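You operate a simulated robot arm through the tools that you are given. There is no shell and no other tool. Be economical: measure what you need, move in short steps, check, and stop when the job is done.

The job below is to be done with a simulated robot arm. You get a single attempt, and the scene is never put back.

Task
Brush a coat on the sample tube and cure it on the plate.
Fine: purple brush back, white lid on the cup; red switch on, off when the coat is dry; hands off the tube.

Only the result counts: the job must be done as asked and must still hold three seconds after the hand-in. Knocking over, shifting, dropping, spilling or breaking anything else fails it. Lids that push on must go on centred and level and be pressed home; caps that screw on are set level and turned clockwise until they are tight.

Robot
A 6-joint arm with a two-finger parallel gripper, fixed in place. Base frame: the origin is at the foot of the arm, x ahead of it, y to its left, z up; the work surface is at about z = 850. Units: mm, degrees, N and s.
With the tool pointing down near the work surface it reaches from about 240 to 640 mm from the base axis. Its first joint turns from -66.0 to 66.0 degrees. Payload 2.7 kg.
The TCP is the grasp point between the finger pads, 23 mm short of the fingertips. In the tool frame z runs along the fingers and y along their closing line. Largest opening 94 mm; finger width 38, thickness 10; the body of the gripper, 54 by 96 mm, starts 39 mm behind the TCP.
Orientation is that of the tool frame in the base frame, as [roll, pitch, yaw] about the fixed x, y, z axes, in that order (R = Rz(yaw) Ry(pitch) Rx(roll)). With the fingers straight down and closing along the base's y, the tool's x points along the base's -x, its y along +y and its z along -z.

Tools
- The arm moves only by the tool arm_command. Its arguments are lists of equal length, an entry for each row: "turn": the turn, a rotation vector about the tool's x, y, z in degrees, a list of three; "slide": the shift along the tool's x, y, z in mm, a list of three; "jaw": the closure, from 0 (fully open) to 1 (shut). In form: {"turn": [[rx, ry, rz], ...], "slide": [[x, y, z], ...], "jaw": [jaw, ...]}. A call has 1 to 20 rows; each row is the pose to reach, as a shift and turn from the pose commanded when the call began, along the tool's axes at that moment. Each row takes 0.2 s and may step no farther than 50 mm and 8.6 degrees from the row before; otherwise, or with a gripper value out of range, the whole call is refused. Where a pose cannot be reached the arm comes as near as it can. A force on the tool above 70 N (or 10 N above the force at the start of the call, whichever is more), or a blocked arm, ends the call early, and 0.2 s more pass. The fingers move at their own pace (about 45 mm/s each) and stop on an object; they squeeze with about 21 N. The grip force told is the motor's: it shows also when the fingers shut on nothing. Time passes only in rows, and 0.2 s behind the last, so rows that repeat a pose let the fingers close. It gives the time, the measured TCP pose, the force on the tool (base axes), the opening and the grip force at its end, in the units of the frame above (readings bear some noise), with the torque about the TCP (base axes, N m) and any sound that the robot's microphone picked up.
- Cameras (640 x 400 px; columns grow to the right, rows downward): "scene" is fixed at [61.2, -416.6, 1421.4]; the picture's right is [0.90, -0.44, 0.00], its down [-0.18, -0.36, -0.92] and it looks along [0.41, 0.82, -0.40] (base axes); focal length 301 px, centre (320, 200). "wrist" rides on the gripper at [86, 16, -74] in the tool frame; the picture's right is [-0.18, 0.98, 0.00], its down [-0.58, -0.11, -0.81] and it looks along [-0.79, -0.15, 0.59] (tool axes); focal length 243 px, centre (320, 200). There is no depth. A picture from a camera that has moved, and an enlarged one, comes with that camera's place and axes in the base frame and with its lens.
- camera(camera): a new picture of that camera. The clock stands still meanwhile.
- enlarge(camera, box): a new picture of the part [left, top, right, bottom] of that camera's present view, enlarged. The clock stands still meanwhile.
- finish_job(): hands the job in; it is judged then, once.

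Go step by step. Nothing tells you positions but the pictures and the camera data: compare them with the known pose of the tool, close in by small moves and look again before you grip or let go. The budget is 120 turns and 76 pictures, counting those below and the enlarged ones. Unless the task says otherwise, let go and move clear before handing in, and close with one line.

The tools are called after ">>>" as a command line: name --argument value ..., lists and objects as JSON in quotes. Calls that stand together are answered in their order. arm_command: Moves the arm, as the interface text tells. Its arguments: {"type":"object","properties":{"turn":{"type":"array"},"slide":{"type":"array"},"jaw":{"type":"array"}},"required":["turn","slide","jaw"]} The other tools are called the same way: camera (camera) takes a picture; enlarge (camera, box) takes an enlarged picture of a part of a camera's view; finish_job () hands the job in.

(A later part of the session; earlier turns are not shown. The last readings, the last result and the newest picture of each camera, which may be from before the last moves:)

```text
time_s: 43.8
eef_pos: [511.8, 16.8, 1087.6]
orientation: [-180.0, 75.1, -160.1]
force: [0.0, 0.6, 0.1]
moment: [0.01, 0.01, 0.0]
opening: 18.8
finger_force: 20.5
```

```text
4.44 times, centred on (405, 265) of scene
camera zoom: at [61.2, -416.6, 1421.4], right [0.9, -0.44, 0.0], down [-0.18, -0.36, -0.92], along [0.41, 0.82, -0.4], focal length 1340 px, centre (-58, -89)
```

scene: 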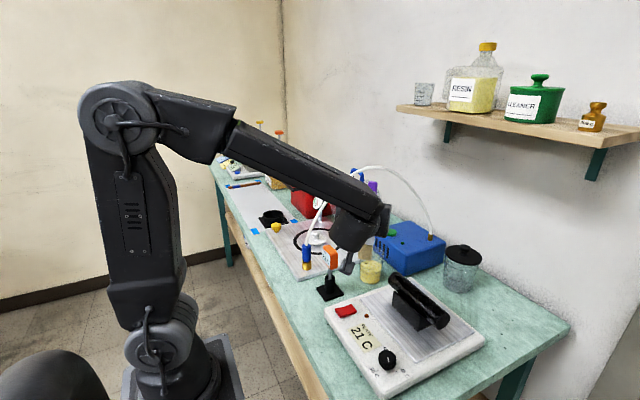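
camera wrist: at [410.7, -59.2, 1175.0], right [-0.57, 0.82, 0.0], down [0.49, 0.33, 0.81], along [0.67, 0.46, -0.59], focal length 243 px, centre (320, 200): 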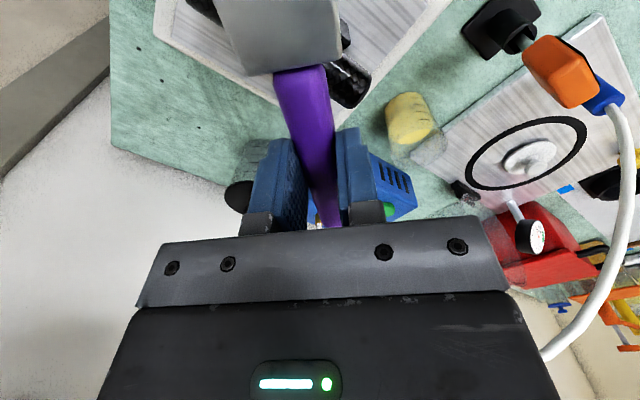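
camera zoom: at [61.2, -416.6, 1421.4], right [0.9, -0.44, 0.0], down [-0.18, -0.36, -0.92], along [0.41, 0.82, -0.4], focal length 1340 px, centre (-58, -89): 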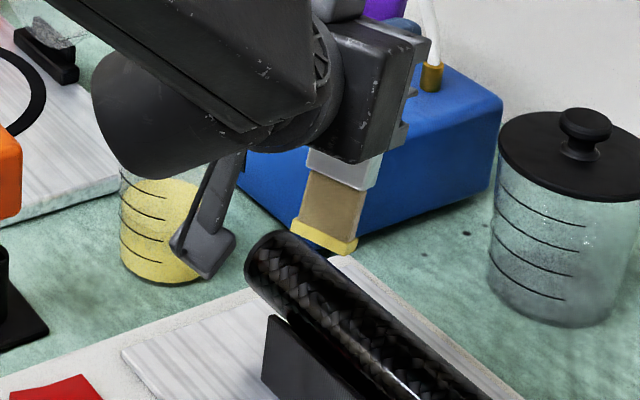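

The tip is 12 mm inside the far end and about 17 mm above the tube top. I'll lower slowly to find contact.

>>> arm_command --turn '[[0, 0, 0], [0, 0, 0], [0, 0, 0], [0, 0, 0]]' --slide '[[4.8, 0, 1.3], [9.7, 0, 2.6], [13.5, 0, 3.6], [15.5, 0, 4.1]]' --jaw '[1, 1, 1, 1]'

>>> enlarge --camera "scene" --box '[375, 240, 435, 300]'

```text
time_s: 44.8
eef_pos: [511.2, 17.4, 1070.3]
orientation: [179.9, 75.0, -160.1]
force: [-0.6, 0.6, -0.4]
moment: [0.0, 0.03, -0.01]
opening: 18.8
finger_force: 20.6
```

```text
6.67 times, centred on (405, 270) of scene
camera zoom: at [61.2, -416.6, 1421.4], right [0.9, -0.44, 0.0], down [-0.18, -0.36, -0.92], along [0.41, 0.82, -0.4], focal length 2009 px, centre (-247, -267)
```

zoom: 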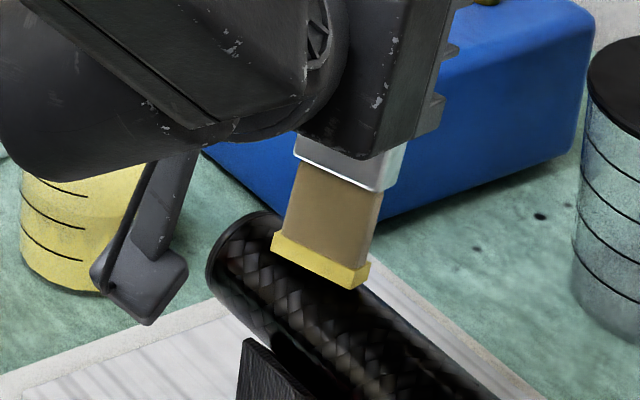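

>>> arm_command --turn '[[0, 0, 0], [0, 0, 0]]' --slide '[[1, 0, 0.25], [2, 0, 0.5]]' --jaw '[1, 1]'

>>> arm_command --turn '[[0, 0, 0], [0, 0, 0]]' --slide '[[1, 0, 0.25], [2, 0, 0.5]]' --jaw '[1, 1]'

>>> arm_command --turn '[[0, 0, 0], [0, 0, 0]]' --slide '[[1, 0, 0.25], [2, 0, 0.5]]' --jaw '[1, 1]'

>>> enlarge --camera "scene" --box '[375, 240, 435, 300]'

```text
time_s: 45.4
eef_pos: [510.0, 16.3, 1070.1]
orientation: [-179.9, 75.2, -159.9]
force: [-1.5, -0.2, 2.9]
moment: [-0.06, 0.13, 0.03]
opening: 19.1
finger_force: 21.5
```

```text
time_s: 46.0
eef_pos: [512.1, 17.7, 1069.7]
orientation: [-179.8, 75.3, -159.7]
force: [-1.6, 0.6, 14.0]
moment: [0.07, 0.24, 0.0]
opening: 19.0
finger_force: 21.0
```

```text
time_s: 46.6
eef_pos: [511.6, 16.6, 1067.5]
orientation: [-179.9, 75.3, -159.8]
force: [4.4, 1.0, 17.0]
moment: [0.18, -0.27, -0.04]
opening: 19.2
finger_force: 21.0
```

```text
6.67 times, centred on (405, 270) of scene
camera zoom: at [61.0, -416.5, 1421.4], right [0.9, -0.44, 0.0], down [-0.18, -0.36, -0.92], along [0.41, 0.82, -0.4], focal length 2009 px, centre (-247, -267)
```

zoom: 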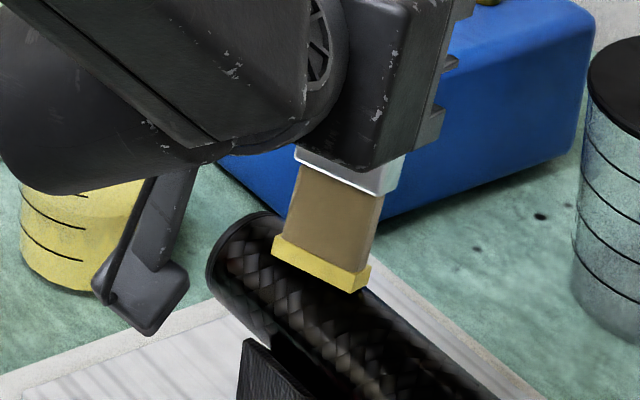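

Rigid contact was found at TCP z≈1070; 17 N is too much. I'll ease up to a light touch.

>>> arm_command --turn '[[0, 0, 0], [0, 0, 0]]' --slide '[[-2, 0, -0.5], [-3, 0, -0.8]]' --jaw '[1, 1]'

```text
time_s: 47.2
eef_pos: [509.8, 16.1, 1066.0]
orientation: [-180.0, 74.8, -160.1]
force: [1.6, -0.1, 6.9]
moment: [-0.05, -0.25, -0.02]
opening: 18.8
finger_force: 21.2
```

Now a light stroke: to the far end, then back along the tube.

>>> arm_command --turn '[[0, 0, 0], [0, 0, 0], [0, 0, 0], [0, 0, 0], [0, 0, 0], [0, 0, 0]]' --slide '[[-0.7, 0, -0.2], [-1.4, 7.5, 2.4], [-2.1, 15, 5.1], [-2.8, 22.5, 7.7], [-3.1, 25.4, 8.7], [-3.1, 25.4, 8.7]]' --jaw '[1, 1, 1, 1, 1, 1]'

>>> enlarge --camera "scene" --box '[375, 230, 455, 310]'

```text
time_s: 48.6
eef_pos: [511.9, 44.4, 1069.0]
orientation: [-179.8, 75.0, -160.0]
force: [0.2, 0.3, -0.9]
moment: [0.02, -0.04, 0.01]
opening: 19.1
finger_force: 21.0
```

```text
5.00 times, centred on (415, 270) of scene
camera zoom: at [61.2, -416.6, 1421.4], right [0.9, -0.44, 0.0], down [-0.18, -0.36, -0.92], along [0.41, 0.82, -0.4], focal length 1507 px, centre (-155, -150)
```

zoom: 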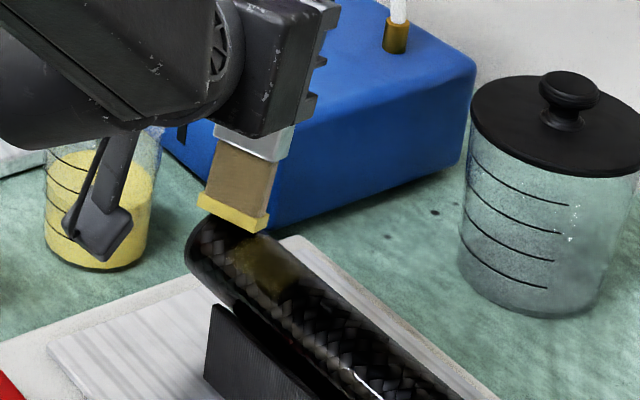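

A coat patch appears where contact occurred. I'll re-establish light contact and sweep toward −y.

>>> arm_command --turn '[[0, 0, 0], [0, 0, 0]]' --slide '[[1, 0, 0.25], [2, 0, 0.5]]' --jaw '[1, 1]'

```text
time_s: 49.2
eef_pos: [510.9, 43.6, 1068.1]
orientation: [-180.0, 75.0, -159.9]
force: [-0.1, -0.2, 0.4]
moment: [0.0, 0.0, 0.04]
opening: 18.9
finger_force: 21.1
```

>>> arm_command --turn '[[0, 0, 0], [0, 0, 0], [0, 0, 0]]' --slide '[[0.7, 0, 0.2], [1.4, 0, 0.4], [1.4, 0, 0.4]]' --jaw '[1, 1, 1]'

```text
time_s: 50.0
eef_pos: [511.4, 43.7, 1066.3]
orientation: [-179.9, 75.2, -159.9]
force: [0.1, 1.6, 6.6]
moment: [0.18, -0.06, -0.01]
opening: 19.1
finger_force: 21.3
```

>>> arm_command --turn '[[0, 0, 0], [0, 0, 0], [0, 0, 0], [0, 0, 0], [0, 0, 0], [0, 0, 0], [0, 0, 0], [0, 0, 0], [0, 0, 0], [0, 0, 0]]' --slide '[[0.6, -6.6, -2.3], [1.2, -13.2, -4.6], [1.9, -19.7, -6.9], [2.5, -26.3, -9.2], [3.1, -32.9, -11.6], [3.7, -39.5, -13.9], [4.3, -46, -16.2], [5, -52.6, -18.5], [5.6, -59.2, -20.8], [6.2, -65.8, -23.1]]' --jaw '[1, 1, 1, 1, 1, 1, 1, 1, 1, 1]'

>>> enlarge --camera "scene" --box '[375, 230, 455, 330]'

```text
time_s: 52.2
eef_pos: [511.4, -25.3, 1065.4]
orientation: [-179.7, 75.1, -159.8]
force: [1.8, 6.2, 18.4]
moment: [0.59, 0.08, -0.04]
opening: 19.1
finger_force: 21.0
```

```text
4.00 times, centred on (415, 280) of scene
camera zoom: at [60.9, -416.4, 1421.5], right [0.9, -0.44, 0.0], down [-0.18, -0.36, -0.92], along [0.41, 0.82, -0.4], focal length 1206 px, centre (-60, -120)
```

zoom: 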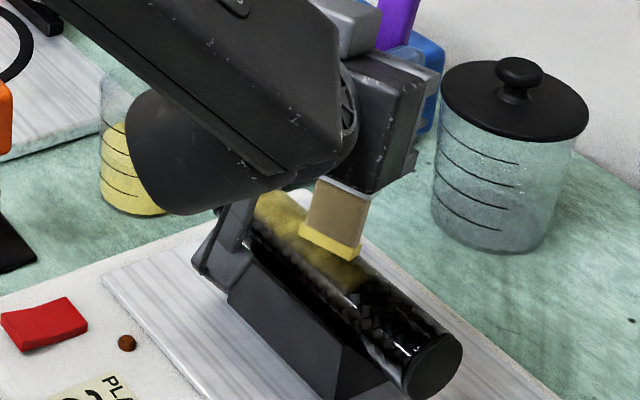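

The coat is forming well, but the force is rising to 18 N; I'll raise 1 mm and finish the stroke.

>>> arm_command --turn '[[0, 0, 0], [0, 0, 0], [0, 0, 0], [0, 0, 0], [0, 0, 0]]' --slide '[[-1.2, 0, -0.3], [-0.6, -6.6, -2.6], [0, -13.2, -4.9], [0.7, -19.7, -7.2], [1.3, -26.3, -9.5]]' --jaw '[1, 1, 1, 1, 1]'

```text
time_s: 53.4
eef_pos: [511.2, -54.8, 1065.0]
orientation: [-179.9, 75.1, -160.0]
force: [-0.8, 3.9, 7.1]
moment: [0.33, 0.06, -0.03]
opening: 19.0
finger_force: 21.1
```

>>> arm_command --turn '[[0, 0, 0], [0, 0, 0], [0, 0, 0], [0, 0, 0], [0, 0, 0]]' --slide '[[0.6, -6.6, -2.3], [1.2, -13.2, -4.6], [1.9, -19.7, -6.9], [2.5, -26.3, -9.2], [3.1, -35.7, -12.5]]' --jaw '[1, 1, 1, 1, 1]'

>>> enlarge --camera "scene" --box '[375, 230, 465, 340]'

```text
time_s: 54.6
eef_pos: [511.4, -92.4, 1067.0]
orientation: [-179.9, 74.9, -160.0]
force: [-0.6, 0.7, 0.3]
moment: [0.04, 0.02, -0.04]
opening: 19.0
finger_force: 21.1
```

```text
3.64 times, centred on (420, 285) of scene
camera zoom: at [61.2, -416.6, 1421.4], right [0.9, -0.44, 0.0], down [-0.18, -0.36, -0.92], along [0.41, 0.82, -0.4], focal length 1096 px, centre (-44, -109)
```

zoom: 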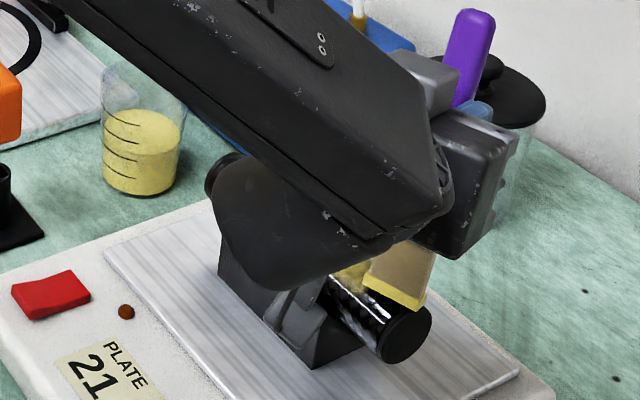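

Contact was lost near the end, so I'll lower again there and stroke back.

>>> arm_command --turn '[[0, 0, 0], [0, 0, 0], [0, 0, 0]]' --slide '[[0.7, 0, 0.2], [1.6, 0, 0.4], [1.6, 0, 0.4]]' --jaw '[1, 1, 1]'

```text
time_s: 55.4
eef_pos: [511.3, -92.3, 1065.7]
orientation: [-179.6, 75.1, -159.8]
force: [0.3, -1.0, 7.1]
moment: [-0.13, 0.13, 0.0]
opening: 19.3
finger_force: 21.2
```

>>> arm_command --turn '[[0, 0, 0], [0, 0, 0], [0, 0, 0], [0, 0, 0], [0, 0, 0], [0, 0, 0], [0, 0, 0], [0, 0, 0]]' --slide '[[-0.6, 6.6, 2.3], [-1.2, 13.2, 4.6], [-1.9, 19.7, 6.9], [-2.5, 26.3, 9.2], [-3.1, 32.9, 11.6], [-3.7, 39.5, 13.9], [-4.3, 46, 16.2], [-5, 52.6, 18.5]]' --jaw '[1, 1, 1, 1, 1, 1, 1, 1]'

>>> arm_command --turn '[[0, 0, 0], [0, 0, 0], [0, 0, 0], [0, 0, 0], [0, 0, 0], [0, 0, 0], [0, 0, 0]]' --slide '[[-20, 0, -5.3], [-45, 10, 0], [-70, 40, 5], [-80, 75, 15], [-80, 110, 25], [-80, 140, 30], [-80, 140, 30]]' --jaw '[1, 1, 1, 1, 1, 1, 1]'

>>> enlarge --camera "scene" --box '[375, 230, 465, 340]'

```text
time_s: 57.2
eef_pos: [511.4, -37.1, 1065.1]
orientation: [-179.8, 75.1, -159.8]
force: [1.5, -4.9, 12.0]
moment: [-0.49, 0.05, 0.04]
opening: 19.1
finger_force: 21.0
```

```text
time_s: 58.8
eef_pos: [509.1, 112.7, 1134.1]
orientation: [-180.0, 75.0, -160.0]
force: [-0.4, 0.6, 0.6]
moment: [0.01, 0.03, 0.03]
opening: 18.8
finger_force: 21.6
```

```text
3.64 times, centred on (420, 285) of scene
camera zoom: at [61.2, -416.6, 1421.4], right [0.9, -0.44, 0.0], down [-0.18, -0.36, -0.92], along [0.41, 0.82, -0.4], focal length 1096 px, centre (-44, -109)
```

zoom: 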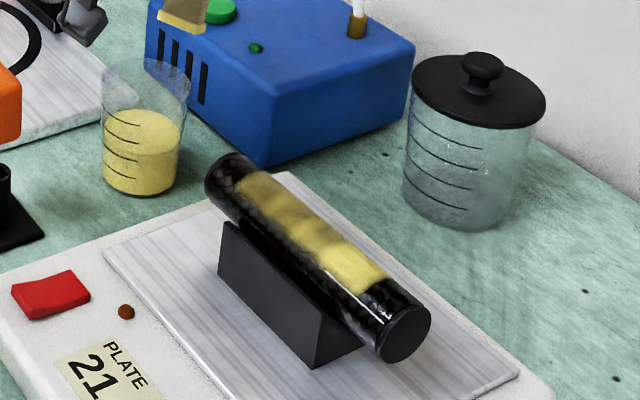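

>>> enlarge --camera "scene" --box '[400, 265, 445, 320]'

```text
7.27 times, centred on (422, 292) of scene
camera zoom: at [61.2, -416.6, 1421.4], right [0.9, -0.44, 0.0], down [-0.18, -0.36, -0.92], along [0.41, 0.82, -0.4], focal length 2192 px, centre (-426, -473)
```

zoom: 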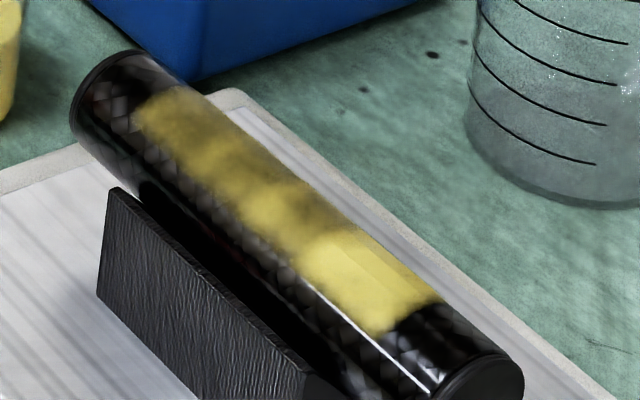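

The coatable band (y≈−84 to 24) is covered, but the far part is thinner. I'll dip once more and go over it again.

>>> arm_command --turn '[[-6, 0, -1.6], [-12, 0, -3.2], [-18, 0, -4.8], [-24.15, 0, -6.47], [-24.15, 0, -6.47]]' --slide '[[3.4, 12.9, 8.4], [6.9, 25.8, 16.8], [10.3, 38.6, 25.2], [13.8, 51.5, 33.6], [13.8, 51.5, 33.6]]' --jaw '[1, 1, 1, 1, 1]'

>>> enlarge --camera "scene" --box '[330, 200, 420, 290]'

```text
time_s: 60.0
eef_pos: [520.1, 171.4, 1112.9]
orientation: [-180.0, 75.1, -134.9]
force: [0.0, -0.8, 0.1]
moment: [0.04, -0.01, -0.02]
opening: 18.8
finger_force: 20.6
```

```text
4.44 times, centred on (375, 245) of scene
camera zoom: at [61.2, -416.6, 1421.4], right [0.9, -0.44, 0.0], down [-0.18, -0.36, -0.92], along [0.41, 0.82, -0.4], focal length 1340 px, centre (76, 0)
```

zoom: 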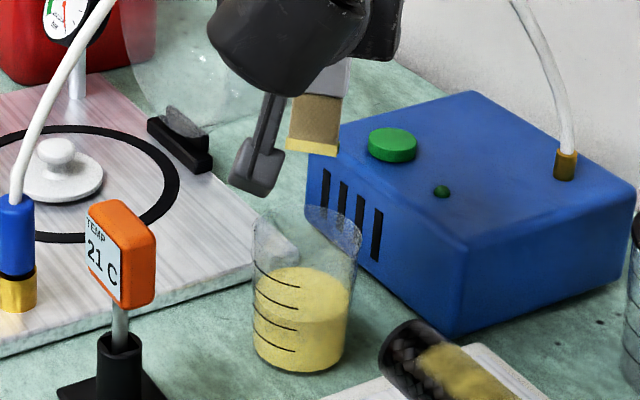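

>>> arm_command --turn '[[0, 0, 0], [0, 0, 0], [0, 0, 0], [0, 0, 0], [0, 0, 0], [0, 0, 0], [0, 0, 0], [0, 0, 0], [0, 0, 0], [0, 0, 0], [0, 0, 0], [0, 0, 0], [0, 0, 0], [0, 0, 0], [0, 0, 0], [0, 0, 0], [0, 0, 0], [0, 0, 0], [0, 0, 0]]' --slide '[[15, 0, 4], [32, 0, 8.6], [50, 0, 13.4], [68, 0, 18.2], [85, 0, 22.8], [100, 0, 26.8], [112, 0, 30], [122, 0, 32.7], [122, 0, 32.7], [122, 0, 32.7], [118, 0, 31.6], [110, 0, 29.5], [98, 0, 26.3], [82, 0, 22], [66, 0, 17.7], [48, 0, 12.9], [30, 0, 8], [14, 0, 3.8], [4, 0, 1]]' --jaw '[1, 1, 1, 1, 1, 1, 1, 1, 1, 1, 1, 1, 1, 1, 1, 1, 1, 1, 1]'

```text
time_s: 64.0
eef_pos: [520.0, 171.3, 1108.3]
orientation: [179.9, 74.9, -135.1]
force: [-0.2, 0.3, -0.2]
moment: [0.0, -0.02, 0.0]
opening: 18.8
finger_force: 20.8
```

>>> arm_command --turn '[[3, 0, 0.8], [6, 0, 1.6], [9, 0, 2.4], [12, 0, 3.2], [15, 0, 4], [18, 0, 4.8], [21, 0, 5.6], [24.15, 0, 6.47], [24.15, 0, 6.47]]' --slide '[[5, -12, -12], [10, -25, -25], [17, -37, -38], [25, -50, -50], [33, -63, -63], [41, -75, -76], [48, -87, -88], [55.4, -97.4, -98.5], [55.4, -97.4, -98.5]]' --jaw '[1, 1, 1, 1, 1, 1, 1, 1, 1]'

>>> arm_command --turn '[[0, 0, 0], [0, 0, 0], [0, 0, 0], [0, 0, 0]]' --slide '[[4, 0, 1.1], [8, 0, 2.2], [11, 0, 3], [12, 0, 3.2]]' --jaw '[1, 1, 1, 1]'

```text
time_s: 66.0
eef_pos: [511.8, 23.1, 1081.0]
orientation: [-179.9, 75.1, -160.0]
force: [0.5, -0.4, -0.6]
moment: [-0.02, 0.03, 0.01]
opening: 19.0
finger_force: 21.0
```

```text
time_s: 67.0
eef_pos: [511.8, 23.8, 1068.1]
orientation: [180.0, 75.0, -160.0]
force: [0.0, 0.1, -1.0]
moment: [0.0, -0.03, 0.01]
opening: 18.8
finger_force: 20.6
```

>>> arm_command --turn '[[0, 0, 0], [0, 0, 0], [0, 0, 0]]' --slide '[[1, 0, 0.3], [2, 0, 0.5], [2, 0, 0.5]]' --jaw '[1, 1, 1]'

```text
time_s: 67.8
eef_pos: [511.4, 24.7, 1066.0]
orientation: [-180.0, 74.9, -160.0]
force: [-0.4, 0.2, 1.0]
moment: [0.01, 0.03, -0.01]
opening: 19.0
finger_force: 21.1
```

>>> arm_command --turn '[[0, 0, 0], [0, 0, 0], [0, 0, 0], [0, 0, 0], [0, 0, 0], [0, 0, 0], [0, 0, 0], [0, 0, 0]]' --slide '[[0.9, 0, 0.25], [1.5, -6.6, -2.1], [2.1, -13.2, -4.4], [2.8, -19.7, -6.7], [3.4, -26.3, -9], [4, -32.9, -11.4], [4.6, -39.5, -13.7], [5.2, -46, -16]]' --jaw '[1, 1, 1, 1, 1, 1, 1, 1]'

>>> enlarge --camera "scene" --box '[390, 245, 450, 320]'

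```text
time_s: 69.6
eef_pos: [510.9, -24.4, 1065.7]
orientation: [-180.0, 75.0, -159.9]
force: [-0.3, 1.7, 6.2]
moment: [0.26, 0.06, -0.07]
opening: 18.9
finger_force: 21.5
```

```text
5.33 times, centred on (420, 282) of scene
camera zoom: at [61.1, -416.5, 1421.4], right [0.9, -0.44, 0.0], down [-0.18, -0.36, -0.92], along [0.41, 0.82, -0.4], focal length 1607 px, centre (-213, -240)
```

zoom: 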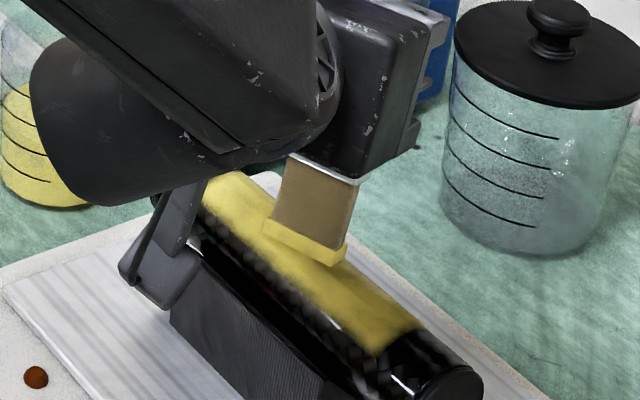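

The coat is now thick and even. I'll stroke a little further, then lift off.

>>> arm_command --turn '[[0, 0, 0], [0, 0, 0], [0, 0, 0], [0, 0, 0], [0, 0, 0], [0, 0, 0], [0, 0, 0], [0, 0, 0], [0, 0, 0], [0, 0, 0], [0, 0, 0], [0, 0, 0]]' --slide '[[0.6, -6.6, -2.3], [1.2, -13.2, -4.6], [1.9, -19.7, -6.9], [2.5, -26.3, -9.2], [-15, -27, -14], [-45, -27, -22], [-80, -27, -32], [-80, 0, -32], [-80, 30, -22], [-80, 65, -12], [-80, 98, -2], [-80, 98, -2]]' --jaw '[1, 1, 1, 1, 1, 1, 1, 1, 1, 1, 1, 1]'

>>> enlarge --camera "scene" --box '[330, 200, 450, 330]'

```text
time_s: 72.2
eef_pos: [494.6, 75.2, 1141.8]
orientation: [-179.8, 75.0, -159.8]
force: [0.3, -0.3, -1.4]
moment: [0.02, 0.02, 0.02]
opening: 18.8
finger_force: 21.2
```

```text
3.08 times, centred on (390, 265) of scene
camera zoom: at [61.2, -416.6, 1421.4], right [0.9, -0.44, 0.0], down [-0.18, -0.36, -0.92], along [0.41, 0.82, -0.4], focal length 927 px, centre (105, 0)
```

zoom: 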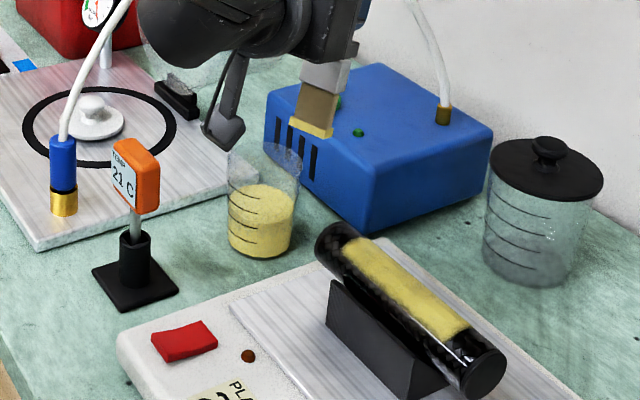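

The tube is nicely coated. Now I retreat, level the brush and carry it back to its place.

>>> arm_command --turn '[[0, 0, 0], [0, 0, 0], [0, 7.5, 0], [0, 15, 0], [0, 22.5, 0], [0, 30, 0], [0, 37.5, 0], [0, 45, 0], [0, 52.5, 0], [0, 60, 0], [0, 67.5, 0], [0, 75, 0], [0, 75, 0]]' --slide '[[3, -4, -20], [7, -8, -42], [11, -12, -64], [14.5, -16.7, -85], [14.5, -16.7, -85], [14.5, -16.7, -85], [14.5, -16.7, -85], [14.5, -16.7, -85], [14.5, -16.7, -85], [14.5, -16.7, -85], [14.5, -16.7, -85], [14.5, -16.7, -85], [14.5, -16.7, -85]]' --jaw '[1, 1, 1, 1, 1, 1, 1, 1, 1, 1, 1, 1, 1]'

```text
time_s: 75.0
eef_pos: [419.1, 27.4, 1151.1]
orientation: [180.0, -0.1, -160.0]
force: [0.3, -0.3, 0.2]
moment: [0.03, -0.03, -0.01]
opening: 19.0
finger_force: 21.2
```

>>> arm_command --turn '[[0, 0, -3], [0, 0, -7], [0, 0, -11], [0, 0, -15], [0, 0, -19], [0, 0, -23], [0, 0, -27], [0, 0, -31], [0, 0, -35], [0, 0, -39], [0, 0, -43], [0, 0, -47], [0, 0, -51], [0, 0, -55], [0, 0, -59], [0, 0, -63], [0, 0, -66], [0, 0, -69], [0, 0, -69]]' --slide '[[4, 12, 1], [10, 33, 3], [16, 57, 6], [23, 81, 8], [30, 106, 11], [37, 131, 13], [44, 156, 16], [51, 181, 18], [57.5, 204.7, 21], [51, 229, 26], [44, 254, 32], [37, 279, 40], [30, 304, 48], [22, 329, 56], [14, 352, 64], [7, 373, 70], [2, 389, 75], [0, 396.6, 76], [0, 396.6, 76]]' --jaw '[1, 1, 1, 1, 1, 1, 1, 1, 1, 1, 1, 1, 1, 1, 1, 1, 1, 1, 1]'

>>> enlarge --camera "scene" --box '[220, 140, 340, 290]'

>>> enlarge --camera "wrist" --box '[220, 0, 420, 240]'

```text
time_s: 79.0
eef_pos: [285.0, 400.5, 1075.0]
orientation: [-180.0, -0.1, -91.0]
force: [-0.1, 0.0, -0.1]
moment: [0.01, -0.04, -0.02]
opening: 18.7
finger_force: 21.3
```

```text
2.67 times, centred on (280, 215) of scene
camera zoom: at [61.2, -416.6, 1421.4], right [0.9, -0.44, 0.0], down [-0.18, -0.36, -0.92], along [0.41, 0.82, -0.4], focal length 804 px, centre (427, 160)
```

zoom: 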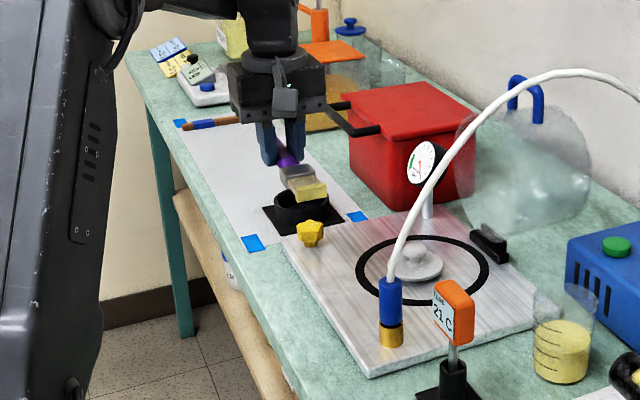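

```text
1.67 times, centred on (320, 120) of wrist
camera zoom: at [268.3, 316.8, 1149.1], right [-0.98, 0.2, 0.0], down [0.12, 0.58, 0.81], along [0.16, 0.79, -0.59], focal length 404 px, centre (320, 333)
```

zoom: 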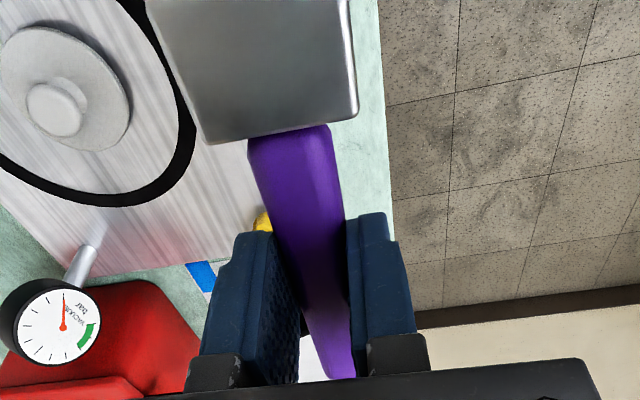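

Over the original spot; lowering to just above the bench, then touching down gently.

>>> arm_command --turn '[[0, 0, 0], [0, 0, 0], [0, 0, 0], [0, 0, 0], [0, 0, 0], [0, 0, 0], [0, 0, 0], [0, 0, 0], [0, 0, 0], [0, 0, 0]]' --slide '[[0, 1.5, 15], [0, 1.5, 40], [0, 1.5, 68], [0, 1.5, 96], [0, 1.5, 124], [0, 1.5, 150], [0, 1.5, 172], [0, 1.5, 188], [0, 1.5, 196], [0, 1.5, 198]]' --jaw '[1, 1, 1, 1, 1, 1, 1, 1, 1, 1]'

>>> arm_command --turn '[[0, 0, 0], [0, 0, 0], [0, 0, 0]]' --slide '[[0, 0, 1], [0, 0, 2], [0, 0, 2]]' --jaw '[1, 1, 1]'

>>> enlarge --camera "scene" --box '[250, 210, 330, 290]'

```text
time_s: 81.2
eef_pos: [283.9, 401.5, 877.2]
orientation: [180.0, 0.0, -91.0]
force: [0.7, -0.6, -0.4]
moment: [0.02, 0.0, 0.0]
opening: 19.0
finger_force: 21.0
```

```text
time_s: 82.0
eef_pos: [283.7, 401.7, 875.8]
orientation: [-179.9, 0.0, -91.1]
force: [-0.5, -0.5, 3.3]
moment: [0.24, 0.01, 0.01]
opening: 18.7
finger_force: 20.8
```

```text
5.00 times, centred on (290, 250) of scene
camera zoom: at [61.2, -416.6, 1421.4], right [0.9, -0.44, 0.0], down [-0.18, -0.36, -0.92], along [0.41, 0.82, -0.4], focal length 1507 px, centre (470, -50)
```

zoom: 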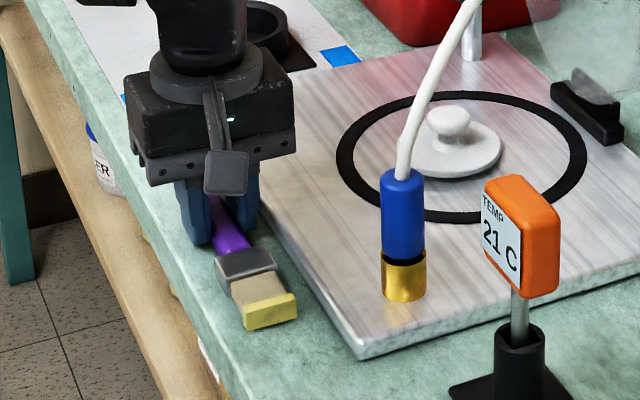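

The brush touches the bench. I'll open modestly, rise, and view.

>>> arm_command --turn '[[0, 0, 0], [0, 0, 0], [0, 0, 0], [0, 0, 0], [0, 0, 0], [0, 0, 0], [0, 0, 0], [0, 0, 0], [0, 0, 0]]' --slide '[[0, 0, 0.3], [0, 0, 0.3], [0, 0, 0.3], [0, 0, -10], [0, 0, -40], [0, 0, -80], [0, 0, -120], [0, 0, -160], [0, 0, -160]]' --jaw '[0.75, 0.71, 0.71, 0.71, 0.71, 0.71, 0.71, 0.71, 0.71]'

>>> enlarge --camera "scene" --box '[250, 235, 330, 285]'

```text
time_s: 84.0
eef_pos: [283.6, 400.5, 1036.6]
orientation: [-180.0, 0.0, -91.0]
force: [-0.4, -0.1, -0.5]
moment: [0.0, 0.03, -0.01]
opening: 27.2
finger_force: 0.2
```

```text
8.00 times, centred on (290, 260) of scene
camera zoom: at [61.2, -416.6, 1421.4], right [0.9, -0.44, 0.0], down [-0.18, -0.36, -0.92], along [0.41, 0.82, -0.4], focal length 2411 px, centre (560, -280)
```

zoom: 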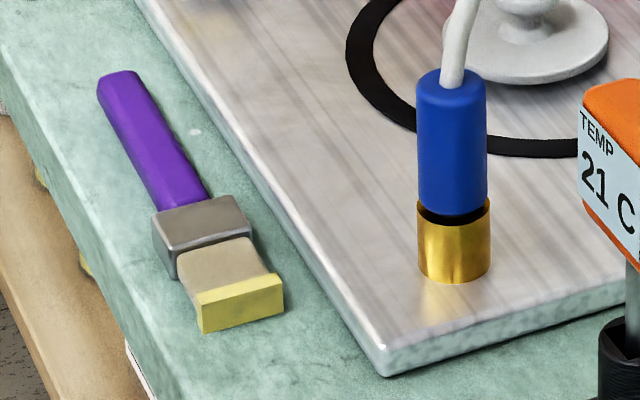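

The brush is back almost exactly as it was. Next is the lid: I'll rotate to look at it from here.

>>> arm_command --turn '[[0, 0, 8], [0, 0, 16], [0, 0, 24], [0, 0, 32], [0, 0, 40], [0, 0, 48], [0, 0, 54], [0, 0, 59], [0, 0, 59]]' --slide '[[0, 0, -10], [0, 0, -20], [0, 0, -30], [0, 0, -40], [0, 0, -43], [0, 0, -43], [0, 0, -43], [0, 0, -43], [0, 0, -43]]' --jaw '[0.5, 0.3, 0.3, 0.3, 0.3, 0.3, 0.3, 0.3, 0.3]'

>>> camera --camera "wrist"

```text
time_s: 86.0
eef_pos: [283.6, 401.7, 1078.4]
orientation: [180.0, 0.0, -150.2]
force: [1.1, 0.9, 0.3]
moment: [-0.01, -0.05, -0.01]
opening: 65.7
finger_force: 0.1
```

```text
22 pictures are left
camera wrist: at [200.9, 373.4, 1152.3], right [-0.33, 0.94, 0.0], down [0.56, 0.2, 0.81], along [0.76, 0.27, -0.59], focal length 243 px, centre (320, 200)
```

wrist: 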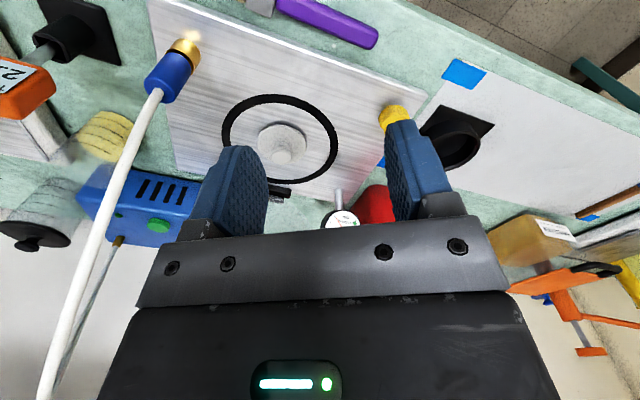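

The lid disc is at roughly (447, 400). I'll come nearer for a precise look.

>>> arm_command --turn '[[0, 0, 0], [0, 0, 0], [0, 0, 0], [0, 0, 0], [0, 0, 0]]' --slide '[[-22, -10, 10], [-45, -22, 30], [-66, -36, 50], [-74, -53, 66], [-74, -53, 66]]' --jaw '[0.3, 0.3, 0.3, 0.3, 0.3]'

>>> enlarge --camera "wrist" --box '[200, 0, 440, 240]'

```text
time_s: 87.2
eef_pos: [373.8, 392.4, 1012.6]
orientation: [180.0, -0.1, -150.0]
force: [-0.7, 0.3, -0.5]
moment: [0.0, 0.01, 0.01]
opening: 65.8
finger_force: 0.0
```

```text
1.67 times, centred on (320, 120) of wrist
camera zoom: at [291.3, 364.5, 1086.8], right [-0.33, 0.94, 0.0], down [0.56, 0.2, 0.81], along [0.76, 0.27, -0.59], focal length 404 px, centre (320, 333)
```

zoom: 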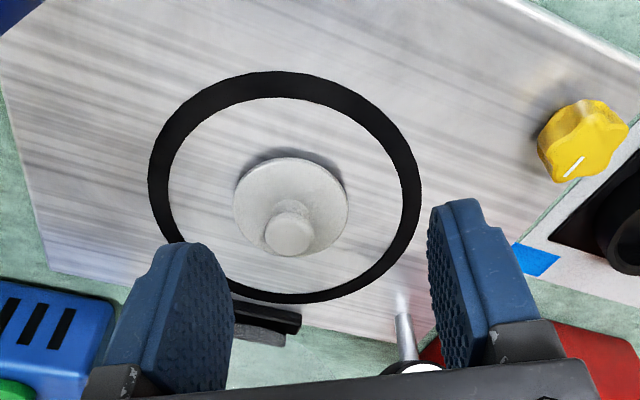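

The lid is at about (451, 399.5) with the knob head at z≈895. I'll move above the knob and check.

>>> arm_command --turn '[[0, 0, 0], [0, 0, 0], [0, 0, 0], [0, 0, 0], [0, 0, 0]]' --slide '[[-25, -11, 10], [-50, -23, 25], [-70.2, -32, 40], [-70.2, -32, 63], [-70.2, -32, 63]]' --jaw '[0.4, 0.4, 0.4, 0.4, 0.4]'

>>> enlarge --camera "wrist" --box '[200, 0, 440, 240]'

>>> enlarge --camera "scene" --box '[270, 170, 370, 270]'

```text
time_s: 88.4
eef_pos: [450.5, 399.4, 949.9]
orientation: [-180.0, 0.1, -150.0]
force: [0.3, -0.9, 0.2]
moment: [-0.01, 0.0, 0.0]
opening: 56.5
finger_force: 0.1
```

```text
1.67 times, centred on (320, 120) of wrist
camera zoom: at [368.3, 371.0, 1024.0], right [-0.33, 0.94, 0.0], down [0.56, 0.2, 0.81], along [0.76, 0.27, -0.59], focal length 404 px, centre (320, 333)
```

zoom: 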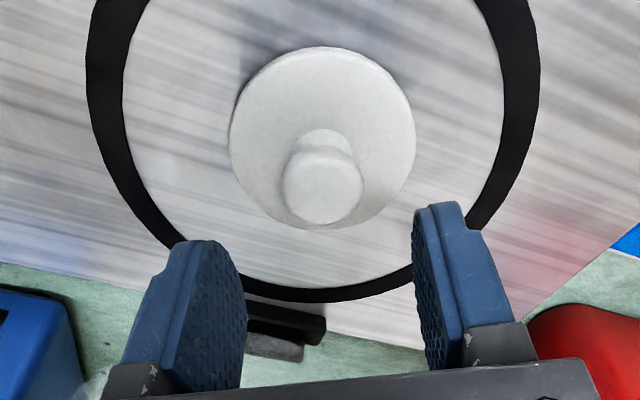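

```text
4.00 times, centred on (320, 220) of scene
camera zoom: at [61.2, -416.6, 1421.4], right [0.9, -0.44, 0.0], down [-0.18, -0.36, -0.92], along [0.41, 0.82, -0.4], focal length 1206 px, centre (320, 120)
```

zoom: 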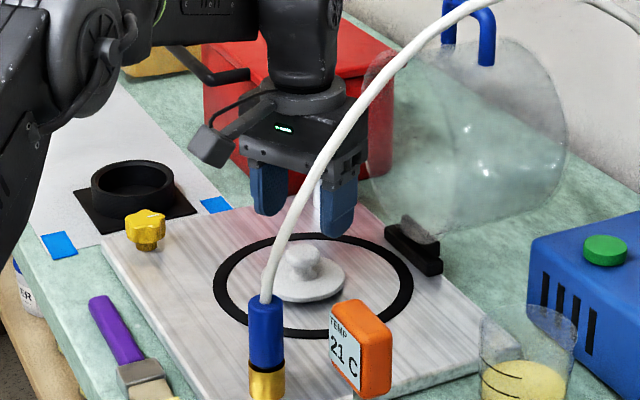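

Centred within about 2 mm. Lowering to grip the knob.

>>> arm_command --turn '[[0, 0, 0], [0, 0, 0], [0, 0, 0], [0, 0, 0], [0, 0, 0]]' --slide '[[1.3, 0.7, 15], [1.3, 0.7, 32], [1.3, 0.7, 45], [1.3, 0.7, 51], [1.3, 0.7, 51]]' --jaw '[0.4, 0.4, 0.4, 0.4, 0.4]'

>>> enlarge --camera "wrist" --box '[200, 0, 440, 240]'

```text
time_s: 89.6
eef_pos: [450.2, 399.7, 899.0]
orientation: [-180.0, 0.1, -150.0]
force: [-1.0, 0.0, 1.6]
moment: [0.01, 0.02, -0.03]
opening: 56.4
finger_force: 0.1
```

```text
1.67 times, centred on (320, 120) of wrist
camera zoom: at [367.0, 371.2, 972.6], right [-0.33, 0.94, 0.0], down [0.56, 0.2, 0.81], along [0.76, 0.27, -0.59], focal length 404 px, centre (320, 333)
```

zoom: 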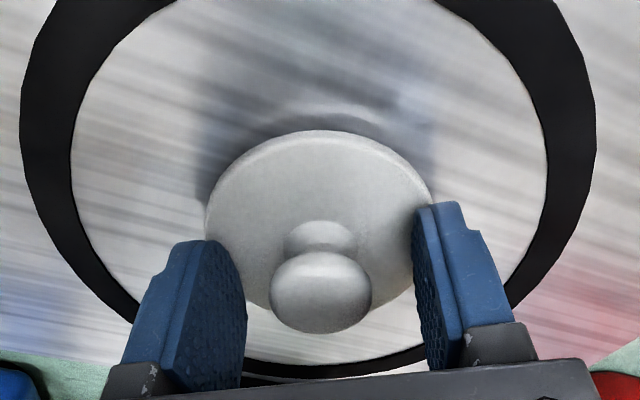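

>>> arm_command --turn '[[0, 0, 0], [0, 0, 0], [0, 0, 0], [0, 0, 0], [0, 0, 0]]' --slide '[[0, 0, 1], [0, 0, 1], [0, 0, 1], [0, 0, 1], [0, 0, 1]]' --jaw '[0.6, 0.8, 1, 1, 1]'

>>> arm_command --turn '[[0, 0, 0], [0, 0, 0], [0, 0, 0], [0, 0, 0], [0, 0, 0], [0, 0, 0], [0, 0, 0], [0, 0, 0]]' --slide '[[0, 0, -2], [0, 0, -6], [0, 0, -14], [0, 0, -26], [0, 0, -42], [0, 0, -62], [0, 0, -82], [0, 0, -95]]' --jaw '[1, 1, 1, 1, 1, 1, 1, 1]'

>>> enlarge --camera "wrist" --box '[200, 0, 440, 240]'

```text
time_s: 90.8
eef_pos: [450.2, 399.5, 897.7]
orientation: [180.0, 0.0, -150.0]
force: [0.8, 0.8, 12.6]
moment: [-0.01, 0.03, 0.0]
opening: 23.1
finger_force: 21.1
```

```text
time_s: 92.6
eef_pos: [448.7, 400.0, 992.5]
orientation: [-180.0, -0.1, -150.1]
force: [-0.9, -0.2, -0.4]
moment: [0.02, -0.04, 0.01]
opening: 22.3
finger_force: 20.6
```

```text
1.67 times, centred on (320, 120) of wrist
camera zoom: at [366.9, 371.3, 1066.4], right [-0.33, 0.94, 0.0], down [0.56, 0.2, 0.81], along [0.76, 0.27, -0.59], focal length 404 px, centre (320, 333)
```

zoom: 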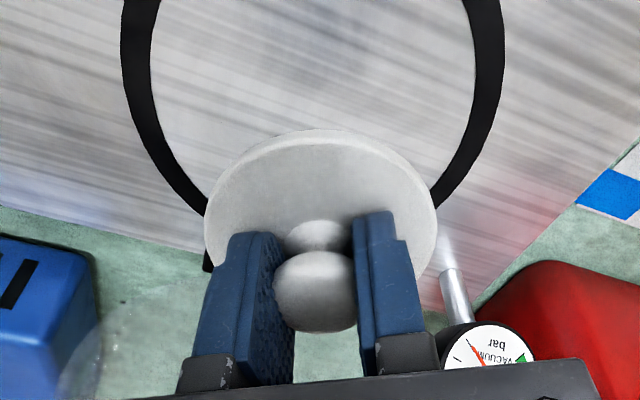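

The lid is held level. I'll carry it back round the hose the same way as before.

>>> arm_command --turn '[[0, 0, 0], [0, 0, 0], [0, 0, 0], [0, 0, 0], [0, 0, 0], [0, 0, 0], [0, 0, 0], [0, 0, 0], [0, 0, 0], [0, 0, 0], [0, 0, 0], [0, 0, 0], [0, 0, 0], [0, 0, -2], [0, 0, -4], [0, 0, -6], [0, 0, -8], [0, 0, -11], [0, 0, -13], [0, 0, -15]]' --slide '[[12, 6, -10], [38, 20, -25], [66, 35, -40], [94, 50, -52], [120, 64, -62], [140, 75, -68], [154, 51, -72], [168, 27, -76], [182, 3, -80], [196, -21, -85], [210, -45, -90], [224, -69, -94], [237, -93, -98], [235, -121, -104], [233, -149, -110], [231, -177, -116], [228, -205, -122], [226, -233, -128], [224, -261, -134], [222.4, -287.3, -138]]' --jaw '[1, 1, 1, 1, 1, 1, 1, 1, 1, 1, 1, 1, 1, 1, 1, 1, 1, 1, 1, 1]'

```text
time_s: 96.8
eef_pos: [399.2, 39.8, 1130.1]
orientation: [-180.0, 0.1, -134.9]
force: [0.7, 0.3, 0.0]
moment: [0.02, 0.03, 0.0]
opening: 22.1
finger_force: 20.5
```

Now to a closer viewpoint on the cup.

>>> arm_command --turn '[[0, 0, 0], [0, 0, 0], [0, 0, 0], [0, 0, 0], [0, 0, 0], [0, 0, 0]]' --slide '[[-14, -12, 12], [-32, -28, 30], [-50, -44, 50], [-68, -60, 68], [-82, -72.1, 80], [-82, -72.1, 80]]' --jaw '[1, 1, 1, 1, 1, 1]'

>>> enlarge --camera "wrist" --box '[360, 40, 500, 180]'

```text
time_s: 98.2
eef_pos: [508.2, 46.5, 1050.3]
orientation: [180.0, 0.1, -135.0]
force: [1.0, -1.3, 0.0]
moment: [0.02, 0.0, -0.01]
opening: 22.3
finger_force: 20.6
```

```text
2.86 times, centred on (430, 110) of wrist
camera zoom: at [437.0, -2.4, 1124.2], right [-0.56, 0.83, 0.0], down [0.49, 0.33, 0.81], along [0.67, 0.45, -0.59], focal length 693 px, centre (6, 457)
```

zoom: 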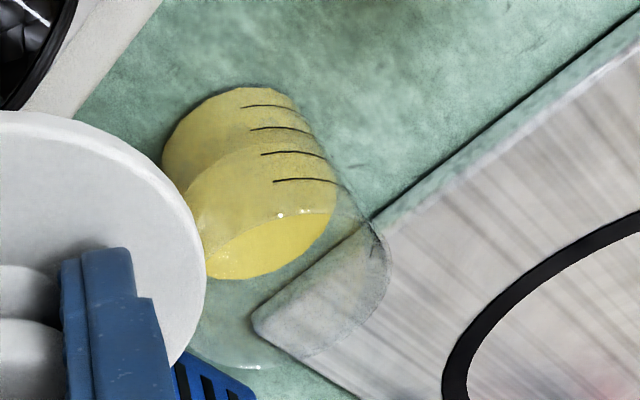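

Cup centre consensus is (512, 166.5). I'll move above it at safe height and check alignment and hose clearance.

>>> arm_command --turn '[[0, 0, 0], [0, 0, 0], [0, 0, 0], [0, 0, 0], [0, 0, 0], [0, 0, 0]]' --slide '[[-14, 13, 0], [-35, 33, 0], [-55, 52, 0], [-73, 69, 0], [-87.1, 81.9, 10], [-87.1, 81.9, 30]]' --jaw '[1, 1, 1, 1, 1, 1]'

>>> enlarge --camera "scene" --box '[320, 190, 420, 290]'

>>> enlarge --camera "wrist" --box '[200, 0, 440, 240]'

```text
time_s: 99.6
eef_pos: [513.4, 166.0, 1020.1]
orientation: [179.9, 0.0, -135.0]
force: [-0.2, -0.3, 0.1]
moment: [0.03, -0.01, -0.02]
opening: 22.5
finger_force: 20.6
```

```text
4.00 times, centred on (370, 240) of scene
camera zoom: at [61.2, -416.6, 1421.4], right [0.9, -0.44, 0.0], down [-0.18, -0.36, -0.92], along [0.41, 0.82, -0.4], focal length 1206 px, centre (120, 40)
```

zoom: 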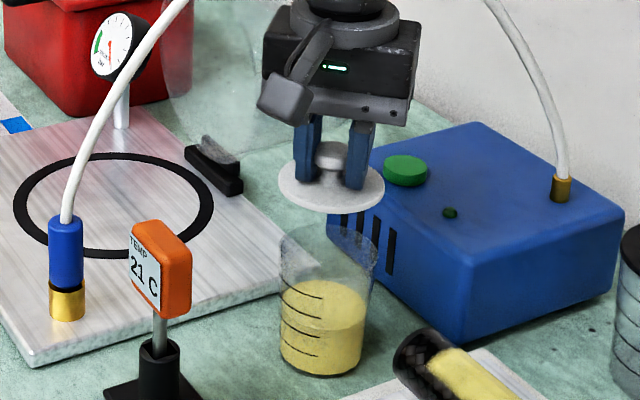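

```text
1.67 times, centred on (320, 120) of wrist
camera zoom: at [441.2, 117.1, 1094.0], right [-0.56, 0.83, 0.0], down [0.49, 0.33, 0.81], along [0.67, 0.45, -0.59], focal length 404 px, centre (320, 333)
```

zoom: 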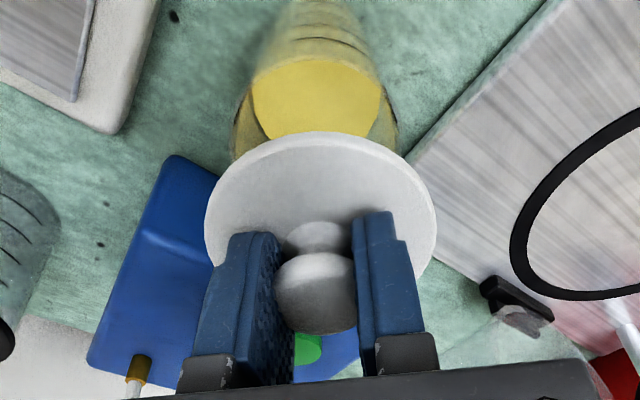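

Alignment is within about 2 mm. I'll shift 1.5 mm toward −y and go down to just above the rim for a closer check.

>>> arm_command --turn '[[0, 0, 0], [0, 0, 0], [0, 0, 0], [0, 0, 0]]' --slide '[[1.1, -1.1, 8], [1.1, -1.1, 20], [1.1, -1.1, 29], [1.1, -1.1, 29]]' --jaw '[1, 1, 1, 1]'

>>> enlarge --camera "scene" --box '[345, 225, 405, 285]'

>>> enlarge --camera "wrist" --box '[230, 0, 410, 180]'

```text
time_s: 100.6
eef_pos: [512.5, 165.4, 990.7]
orientation: [179.9, 0.0, -135.0]
force: [0.3, 1.2, -0.6]
moment: [0.02, 0.0, 0.02]
opening: 22.1
finger_force: 21.5
```

```text
6.67 times, centred on (375, 255) of scene
camera zoom: at [61.2, -416.6, 1421.4], right [0.9, -0.44, 0.0], down [-0.18, -0.36, -0.92], along [0.41, 0.82, -0.4], focal length 2009 px, centre (-47, -167)
```

zoom: 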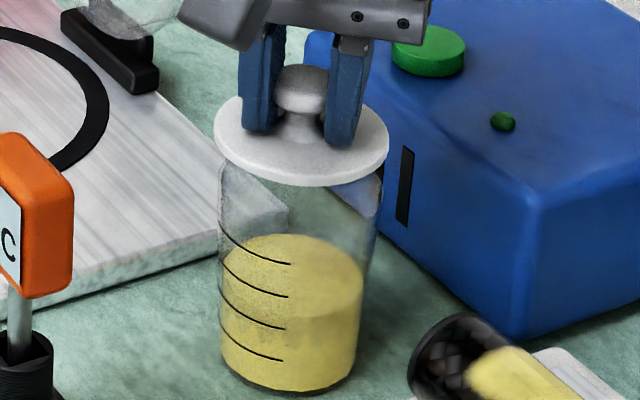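

```text
2.22 times, centred on (320, 90) of wrist
camera zoom: at [440.6, 115.7, 1065.0], right [-0.56, 0.83, 0.0], down [0.49, 0.33, 0.81], along [0.67, 0.45, -0.59], focal length 539 px, centre (320, 444)
```

zoom: 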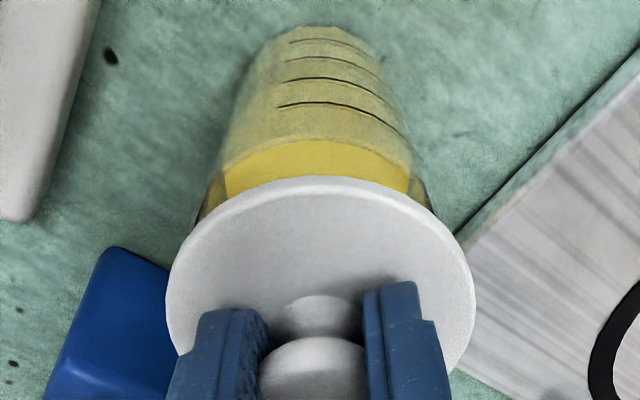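

The lid lines up laterally; my best cup centre is (514.3, 165.6), so I'll shift 2 mm and lower to contact slowly.

>>> arm_command --turn '[[0, 0, 0], [0, 0, 0], [0, 0, 0], [0, 0, 0]]' --slide '[[-1.8, -1.1, 2], [-1.8, -1.1, 5], [-1.8, -1.1, 8], [-1.8, -1.1, 8]]' --jaw '[1, 1, 1, 1]'

>>> enlarge --camera "wrist" --box '[230, 0, 410, 180]'

```text
time_s: 101.6
eef_pos: [514.8, 163.9, 983.8]
orientation: [-179.9, 0.0, -134.9]
force: [0.5, -0.9, -0.2]
moment: [0.0, 0.02, -0.03]
opening: 22.1
finger_force: 21.0
```

```text
2.22 times, centred on (320, 90) of wrist
camera zoom: at [442.9, 116.4, 1057.5], right [-0.56, 0.83, 0.0], down [0.49, 0.33, 0.81], along [0.67, 0.45, -0.59], focal length 539 px, centre (320, 444)
```

zoom: 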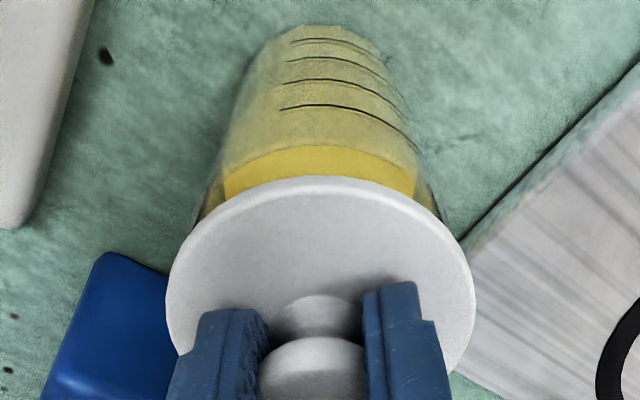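

Well aligned. Lowering to contact.

>>> arm_command --turn '[[0, 0, 0], [0, 0, 0], [0, 0, 0]]' --slide '[[0, 0, 2], [0, 0, 4], [0, 0, 4]]' --jaw '[1, 1, 1]'

>>> arm_command --turn '[[0, 0, 0], [0, 0, 0], [0, 0, 0]]' --slide '[[0, 0, 1.5], [0, 0, 3], [0, 0, 3]]' --jaw '[1, 1, 1]'

>>> arm_command --turn '[[0, 0, 0], [0, 0, 0], [0, 0, 0]]' --slide '[[0, 0, 1], [0, 0, 2], [0, 0, 2]]' --jaw '[1, 1, 1]'

```text
time_s: 102.4
eef_pos: [515.2, 165.2, 978.5]
orientation: [-180.0, -0.1, -135.0]
force: [1.1, 0.4, 0.1]
moment: [-0.01, 0.01, -0.01]
opening: 22.0
finger_force: 21.7
```

```text
time_s: 103.2
eef_pos: [514.8, 165.4, 975.9]
orientation: [-180.0, 0.0, -135.0]
force: [-0.7, 0.1, -0.8]
moment: [0.0, 0.03, -0.02]
opening: 22.3
finger_force: 20.9
```

```text
time_s: 104.0
eef_pos: [514.8, 164.7, 974.1]
orientation: [-180.0, 0.1, -135.0]
force: [0.4, 0.5, -0.3]
moment: [-0.02, 0.0, -0.01]
opening: 22.3
finger_force: 20.8
```

>>> arm_command --turn '[[0, 0, 0], [0, 0, 0], [0, 0, 0]]' --slide '[[0, 0, 1], [0, 0, 2], [0, 0, 2]]' --jaw '[1, 1, 1]'

>>> arm_command --turn '[[0, 0, 0], [0, 0, 0], [0, 0, 0]]' --slide '[[0, 0, 1], [0, 0, 2], [0, 0, 2]]' --jaw '[1, 1, 1]'

>>> enlarge --camera "scene" --box '[345, 225, 405, 285]'

```text
time_s: 104.8
eef_pos: [515.0, 165.8, 971.8]
orientation: [180.0, 0.1, -135.1]
force: [0.3, 0.3, -0.4]
moment: [0.01, 0.01, -0.01]
opening: 22.2
finger_force: 21.7
```

```text
time_s: 105.6
eef_pos: [514.7, 164.5, 970.9]
orientation: [-180.0, -0.1, -135.0]
force: [-0.2, -0.1, 0.4]
moment: [-0.06, 0.01, -0.02]
opening: 21.9
finger_force: 21.2
```

```text
6.67 times, centred on (375, 255) of scene
camera zoom: at [61.2, -416.6, 1421.4], right [0.9, -0.44, 0.0], down [-0.18, -0.36, -0.92], along [0.41, 0.82, -0.4], focal length 2009 px, centre (-47, -167)
```

zoom: 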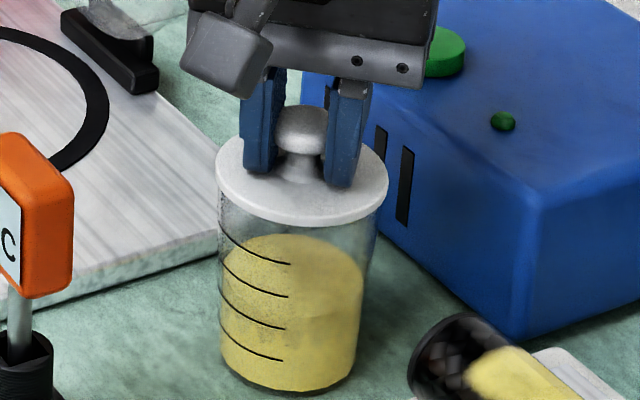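

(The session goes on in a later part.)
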